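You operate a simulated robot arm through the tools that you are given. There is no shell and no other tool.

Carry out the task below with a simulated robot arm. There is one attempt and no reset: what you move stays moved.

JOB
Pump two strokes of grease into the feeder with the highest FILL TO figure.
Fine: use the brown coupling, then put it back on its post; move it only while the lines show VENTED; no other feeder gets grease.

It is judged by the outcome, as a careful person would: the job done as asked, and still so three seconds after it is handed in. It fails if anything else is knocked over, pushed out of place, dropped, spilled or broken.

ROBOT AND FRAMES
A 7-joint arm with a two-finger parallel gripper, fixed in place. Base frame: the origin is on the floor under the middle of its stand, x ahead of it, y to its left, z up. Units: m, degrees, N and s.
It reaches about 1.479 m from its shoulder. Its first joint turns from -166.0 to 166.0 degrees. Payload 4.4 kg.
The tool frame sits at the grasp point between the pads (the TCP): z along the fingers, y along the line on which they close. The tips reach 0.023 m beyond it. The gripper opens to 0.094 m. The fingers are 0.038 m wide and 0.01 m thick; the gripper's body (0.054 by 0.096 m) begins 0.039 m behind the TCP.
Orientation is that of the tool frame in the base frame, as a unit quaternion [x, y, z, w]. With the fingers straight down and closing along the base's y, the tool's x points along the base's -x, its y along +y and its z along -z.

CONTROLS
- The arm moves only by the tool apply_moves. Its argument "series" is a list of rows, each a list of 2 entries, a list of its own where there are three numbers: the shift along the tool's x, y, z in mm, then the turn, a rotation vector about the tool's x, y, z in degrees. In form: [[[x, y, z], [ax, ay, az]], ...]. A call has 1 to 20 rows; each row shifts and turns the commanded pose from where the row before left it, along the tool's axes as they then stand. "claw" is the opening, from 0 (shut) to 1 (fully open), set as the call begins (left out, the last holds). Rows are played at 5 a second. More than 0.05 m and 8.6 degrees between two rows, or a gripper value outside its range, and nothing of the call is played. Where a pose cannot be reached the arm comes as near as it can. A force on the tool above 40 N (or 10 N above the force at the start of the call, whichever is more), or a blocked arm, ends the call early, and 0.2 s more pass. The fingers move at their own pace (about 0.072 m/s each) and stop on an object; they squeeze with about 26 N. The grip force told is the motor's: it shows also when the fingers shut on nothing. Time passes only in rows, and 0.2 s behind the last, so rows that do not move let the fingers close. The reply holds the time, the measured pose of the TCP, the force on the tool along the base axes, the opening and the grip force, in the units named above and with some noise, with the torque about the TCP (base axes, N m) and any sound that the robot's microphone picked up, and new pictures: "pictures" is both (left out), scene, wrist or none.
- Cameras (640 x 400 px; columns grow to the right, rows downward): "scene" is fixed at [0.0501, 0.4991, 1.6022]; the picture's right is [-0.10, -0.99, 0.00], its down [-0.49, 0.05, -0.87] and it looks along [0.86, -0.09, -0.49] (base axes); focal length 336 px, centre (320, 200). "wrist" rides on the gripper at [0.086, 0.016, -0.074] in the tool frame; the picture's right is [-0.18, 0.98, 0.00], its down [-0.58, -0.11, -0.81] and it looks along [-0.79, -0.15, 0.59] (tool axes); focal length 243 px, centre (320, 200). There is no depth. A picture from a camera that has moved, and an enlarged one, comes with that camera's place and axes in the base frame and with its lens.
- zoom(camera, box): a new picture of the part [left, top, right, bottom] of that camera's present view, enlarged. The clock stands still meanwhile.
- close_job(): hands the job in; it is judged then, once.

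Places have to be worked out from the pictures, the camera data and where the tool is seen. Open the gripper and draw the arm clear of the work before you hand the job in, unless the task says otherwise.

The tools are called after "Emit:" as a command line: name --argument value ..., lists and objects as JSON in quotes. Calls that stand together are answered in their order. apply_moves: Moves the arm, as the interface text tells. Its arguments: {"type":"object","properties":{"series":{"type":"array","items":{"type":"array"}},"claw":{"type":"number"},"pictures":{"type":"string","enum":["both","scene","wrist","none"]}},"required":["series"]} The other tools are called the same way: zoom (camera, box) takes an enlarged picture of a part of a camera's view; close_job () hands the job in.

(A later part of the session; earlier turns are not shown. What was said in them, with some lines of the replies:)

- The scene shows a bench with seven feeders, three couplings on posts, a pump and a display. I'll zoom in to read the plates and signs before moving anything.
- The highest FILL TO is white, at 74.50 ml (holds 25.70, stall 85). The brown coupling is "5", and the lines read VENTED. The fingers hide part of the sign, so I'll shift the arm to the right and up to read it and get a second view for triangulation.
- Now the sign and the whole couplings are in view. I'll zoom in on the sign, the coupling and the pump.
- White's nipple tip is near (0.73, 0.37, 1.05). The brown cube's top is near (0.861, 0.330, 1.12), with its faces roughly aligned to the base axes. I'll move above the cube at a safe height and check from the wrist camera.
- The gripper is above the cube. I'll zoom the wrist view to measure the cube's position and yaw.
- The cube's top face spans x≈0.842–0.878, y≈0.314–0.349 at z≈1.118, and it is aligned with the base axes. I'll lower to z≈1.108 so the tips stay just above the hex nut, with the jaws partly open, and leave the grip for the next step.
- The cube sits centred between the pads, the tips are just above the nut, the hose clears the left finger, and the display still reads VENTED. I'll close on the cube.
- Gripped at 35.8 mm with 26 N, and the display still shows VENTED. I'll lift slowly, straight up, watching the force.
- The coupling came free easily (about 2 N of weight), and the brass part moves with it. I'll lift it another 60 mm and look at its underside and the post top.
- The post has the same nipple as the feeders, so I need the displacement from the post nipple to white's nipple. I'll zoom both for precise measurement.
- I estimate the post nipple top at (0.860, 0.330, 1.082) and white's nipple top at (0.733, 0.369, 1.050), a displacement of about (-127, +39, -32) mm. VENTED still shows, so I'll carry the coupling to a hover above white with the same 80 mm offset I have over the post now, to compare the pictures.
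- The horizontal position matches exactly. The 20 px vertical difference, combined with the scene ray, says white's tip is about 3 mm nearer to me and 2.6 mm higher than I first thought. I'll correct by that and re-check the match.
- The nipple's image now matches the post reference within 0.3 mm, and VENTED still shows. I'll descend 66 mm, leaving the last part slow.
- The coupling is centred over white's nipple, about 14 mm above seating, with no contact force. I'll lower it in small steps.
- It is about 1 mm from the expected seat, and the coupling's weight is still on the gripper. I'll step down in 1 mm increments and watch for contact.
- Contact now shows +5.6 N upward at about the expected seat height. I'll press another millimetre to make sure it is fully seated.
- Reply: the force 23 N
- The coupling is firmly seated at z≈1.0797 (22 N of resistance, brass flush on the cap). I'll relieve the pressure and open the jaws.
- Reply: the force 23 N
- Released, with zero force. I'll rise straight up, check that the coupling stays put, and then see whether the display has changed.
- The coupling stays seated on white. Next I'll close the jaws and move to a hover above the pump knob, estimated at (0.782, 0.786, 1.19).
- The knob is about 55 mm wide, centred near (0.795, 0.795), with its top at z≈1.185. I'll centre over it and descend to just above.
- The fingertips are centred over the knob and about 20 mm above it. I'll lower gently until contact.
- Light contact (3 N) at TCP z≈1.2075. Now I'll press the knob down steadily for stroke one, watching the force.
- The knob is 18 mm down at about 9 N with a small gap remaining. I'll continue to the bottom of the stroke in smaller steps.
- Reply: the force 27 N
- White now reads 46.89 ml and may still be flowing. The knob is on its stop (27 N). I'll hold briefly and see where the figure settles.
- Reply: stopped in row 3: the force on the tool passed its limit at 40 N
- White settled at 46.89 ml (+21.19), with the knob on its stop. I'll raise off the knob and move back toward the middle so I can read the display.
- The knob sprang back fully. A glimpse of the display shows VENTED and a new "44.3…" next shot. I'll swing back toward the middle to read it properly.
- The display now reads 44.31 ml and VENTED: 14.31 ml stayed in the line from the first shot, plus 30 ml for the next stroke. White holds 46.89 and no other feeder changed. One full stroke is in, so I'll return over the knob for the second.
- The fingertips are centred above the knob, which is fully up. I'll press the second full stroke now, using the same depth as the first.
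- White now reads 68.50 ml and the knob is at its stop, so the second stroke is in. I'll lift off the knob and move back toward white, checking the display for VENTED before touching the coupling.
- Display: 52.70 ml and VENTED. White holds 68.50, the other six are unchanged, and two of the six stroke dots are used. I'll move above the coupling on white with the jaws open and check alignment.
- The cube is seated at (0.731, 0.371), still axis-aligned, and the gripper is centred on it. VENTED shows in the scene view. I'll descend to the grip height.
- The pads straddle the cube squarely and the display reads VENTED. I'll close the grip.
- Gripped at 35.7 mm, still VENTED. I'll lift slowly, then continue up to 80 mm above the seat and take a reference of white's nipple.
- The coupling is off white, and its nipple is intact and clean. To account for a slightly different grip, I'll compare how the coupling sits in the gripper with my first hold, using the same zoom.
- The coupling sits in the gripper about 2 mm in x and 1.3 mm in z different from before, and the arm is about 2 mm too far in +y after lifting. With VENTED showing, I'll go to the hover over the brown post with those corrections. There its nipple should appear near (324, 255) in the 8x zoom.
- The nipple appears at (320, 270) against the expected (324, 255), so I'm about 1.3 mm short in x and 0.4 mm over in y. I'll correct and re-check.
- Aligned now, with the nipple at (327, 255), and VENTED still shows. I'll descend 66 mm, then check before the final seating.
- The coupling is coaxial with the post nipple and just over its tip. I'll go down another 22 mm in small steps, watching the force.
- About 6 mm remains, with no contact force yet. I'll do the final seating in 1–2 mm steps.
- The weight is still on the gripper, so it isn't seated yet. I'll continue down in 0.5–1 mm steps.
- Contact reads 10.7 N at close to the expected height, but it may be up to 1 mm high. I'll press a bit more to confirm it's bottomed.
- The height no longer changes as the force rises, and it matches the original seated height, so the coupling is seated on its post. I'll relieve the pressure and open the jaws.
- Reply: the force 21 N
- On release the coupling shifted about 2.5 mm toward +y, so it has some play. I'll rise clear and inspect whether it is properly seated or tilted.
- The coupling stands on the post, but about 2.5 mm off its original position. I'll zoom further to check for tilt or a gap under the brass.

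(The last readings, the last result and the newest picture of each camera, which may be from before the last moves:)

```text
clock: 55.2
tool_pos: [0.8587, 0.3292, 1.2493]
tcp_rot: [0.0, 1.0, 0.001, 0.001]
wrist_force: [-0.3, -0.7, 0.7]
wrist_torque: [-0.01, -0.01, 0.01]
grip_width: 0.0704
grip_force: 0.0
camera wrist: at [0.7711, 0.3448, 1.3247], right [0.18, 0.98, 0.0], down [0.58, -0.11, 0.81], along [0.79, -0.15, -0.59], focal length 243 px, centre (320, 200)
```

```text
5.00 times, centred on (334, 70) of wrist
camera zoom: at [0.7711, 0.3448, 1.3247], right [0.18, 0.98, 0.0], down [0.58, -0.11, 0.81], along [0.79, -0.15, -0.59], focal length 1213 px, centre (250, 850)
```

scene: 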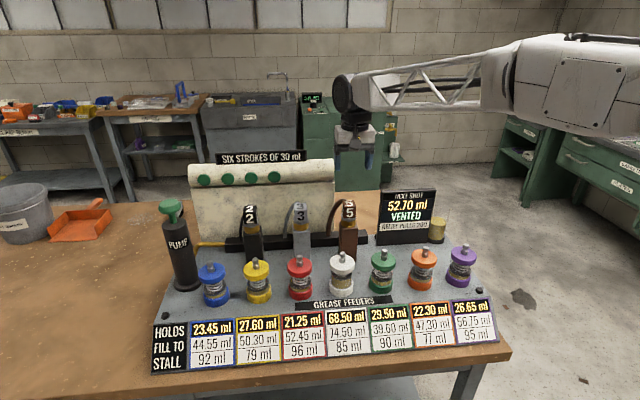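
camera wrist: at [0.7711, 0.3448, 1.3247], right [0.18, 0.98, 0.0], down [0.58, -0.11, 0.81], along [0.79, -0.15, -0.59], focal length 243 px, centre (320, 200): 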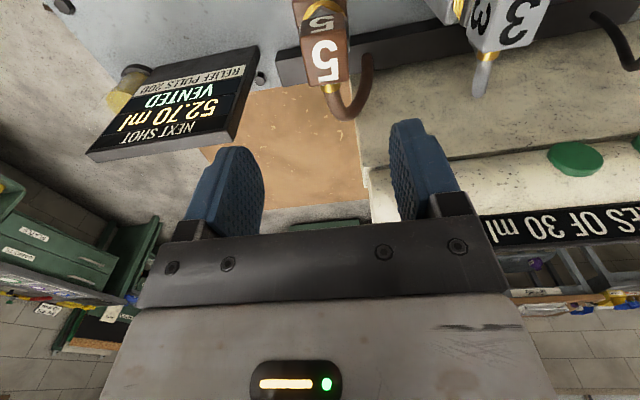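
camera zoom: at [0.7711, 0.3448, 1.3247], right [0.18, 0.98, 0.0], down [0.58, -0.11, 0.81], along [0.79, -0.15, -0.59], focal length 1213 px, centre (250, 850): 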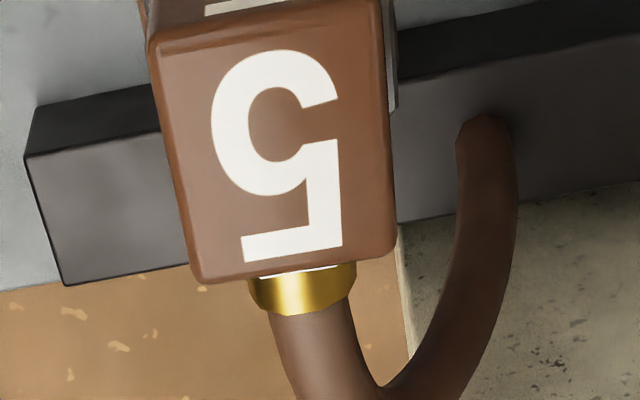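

The coupling stands upright and is fully seated on its own post. The brass is flush at the original height with only about 2–3 mm of lateral play, and it has not moved since release. I'll withdraw the arm up and back, open the gripper fully, and do a final check.

Emit:
apply_moves --series '[[[0, 0, -40], [0, 0, 0]], [[10, 5, -40], [0, 0, 0]], [[40, 15, -20], [0, 0, 0]], [[40, 20, 0], [0, 0, 0]], [[40, 20, 0], [0, 0, 0]], [[40, 20, 0], [0, 0, 0]], [[40, 20, 0], [0, 0, 0]], [[40, 20, 0], [0, 0, 0]], [[0, 0, 0], [0, 0, 0]], [[0, 0, 0], [0, 0, 0]]]' --claw 1 --pictures "both"

Emit:
zoom --camera "scene" --box '[312, 190, 392, 240]'

Emit:
zoom --camera "scene" --box '[150, 180, 510, 380]'

Emit:
zoom --camera "scene" --box '[320, 180, 480, 280]'

```text
clock: 57.5
tool_pos: [0.6087, 0.4483, 1.3488]
tcp_rot: [0.0, 1.0, 0.001, 0.002]
wrist_force: [0.5, -0.4, -0.3]
wrist_torque: [0.03, -0.01, 0.03]
grip_width: 0.0939
grip_force: 0.0
camera wrist: at [0.5215, 0.465, 1.4238], right [0.18, 0.98, 0.0], down [0.58, -0.11, 0.81], along [0.79, -0.15, -0.59], focal length 243 px, centre (320, 200)
```

scene: 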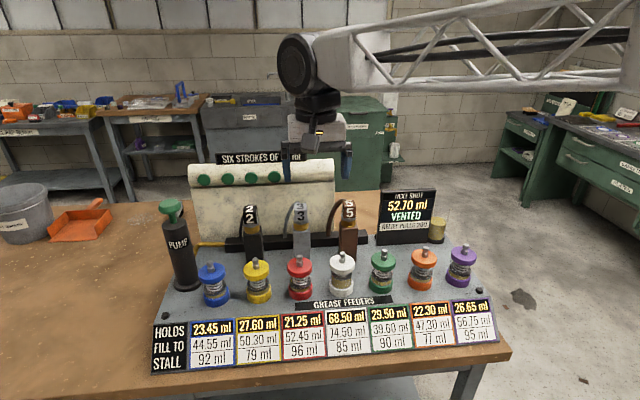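
wrist: 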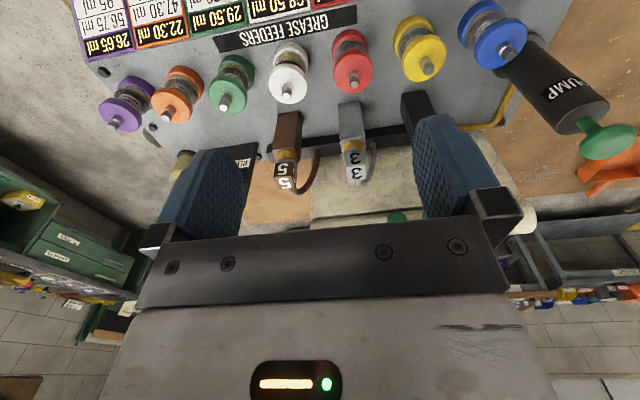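

```text
8.00 times, centred on (352, 215) of scene
camera zoom: at [0.0501, 0.4991, 1.6022], right [-0.1, -0.99, 0.0], down [-0.49, 0.05, -0.87], along [0.86, -0.09, -0.49], focal length 2692 px, centre (64, 80)
```

zoom: 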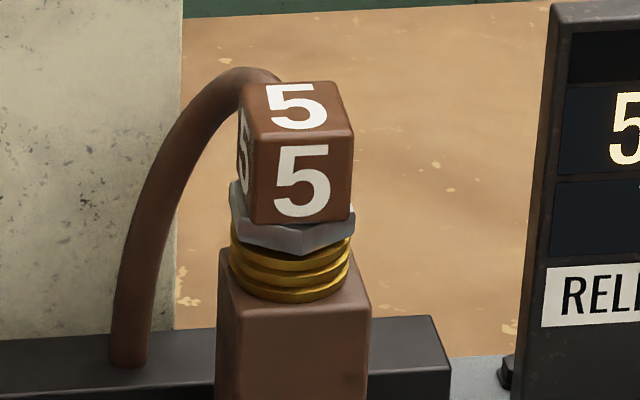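

```text
1.78 times, centred on (330, 280) of scene
camera zoom: at [0.0501, 0.4991, 1.6022], right [-0.1, -0.99, 0.0], down [-0.49, 0.05, -0.87], along [0.86, -0.09, -0.49], focal length 598 px, centre (302, 58)
```

zoom: 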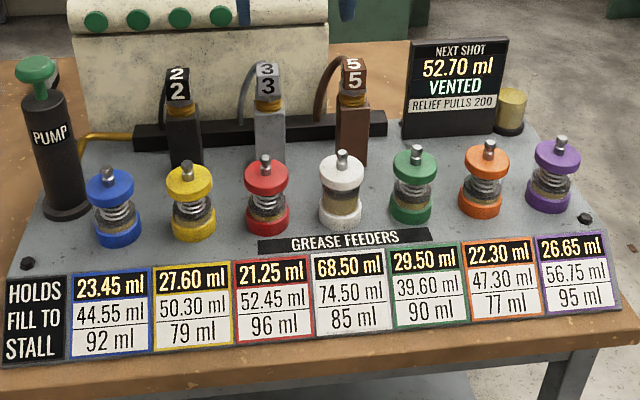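

```text
4.00 times, centred on (400, 230) of scene
camera zoom: at [0.0501, 0.4991, 1.6022], right [-0.1, -0.99, 0.0], down [-0.49, 0.05, -0.87], along [0.86, -0.09, -0.49], focal length 1346 px, centre (0, 80)
```

zoom: 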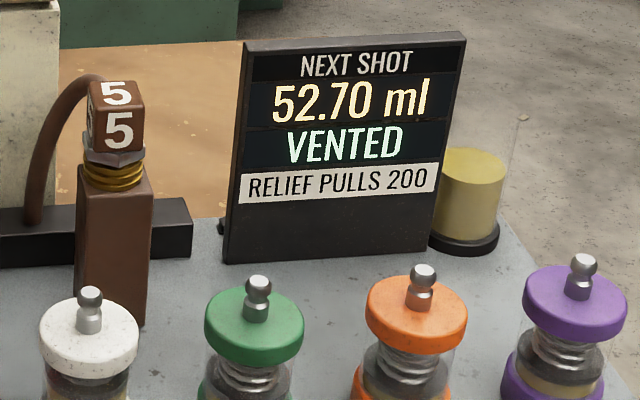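

White holds 68.50 ml after exactly two strokes, and the other six feeders are unchanged. The brown coupling is upright on its own post, the lines show VENTED, and nothing else was disturbed. The gripper is open and the arm is clear, so I'm handing the job in.

Emit:
close_job

```text
The job is handed in.
```

I pumped two full strokes into the white feeder, which has the highest FILL TO figure (74.50 ml), using the brown coupling. I then put the coupling back on its post and handed the job in.

- **Grease:** White went from 25.70 ml to 46.89 ml after the first stroke and 68.50 ml after the second. That is below its 74.50 ml FILL TO and its 85 ml STALL. The other six feeders read the same as at the start.
- **Venting:** The display read VENTED every time I checked it while lifting, carrying or seating the coupling.
- **Coupling on its post:** It is upright and seated at its original height, but sits about 2.5 mm to the side of where it started. It shifted when I opened the jaws, and I saw no further movement up to hand-in.
- **End state:** The gripper was open and the arm was clear of the bench. I saw nothing knocked, spilled or out of place.
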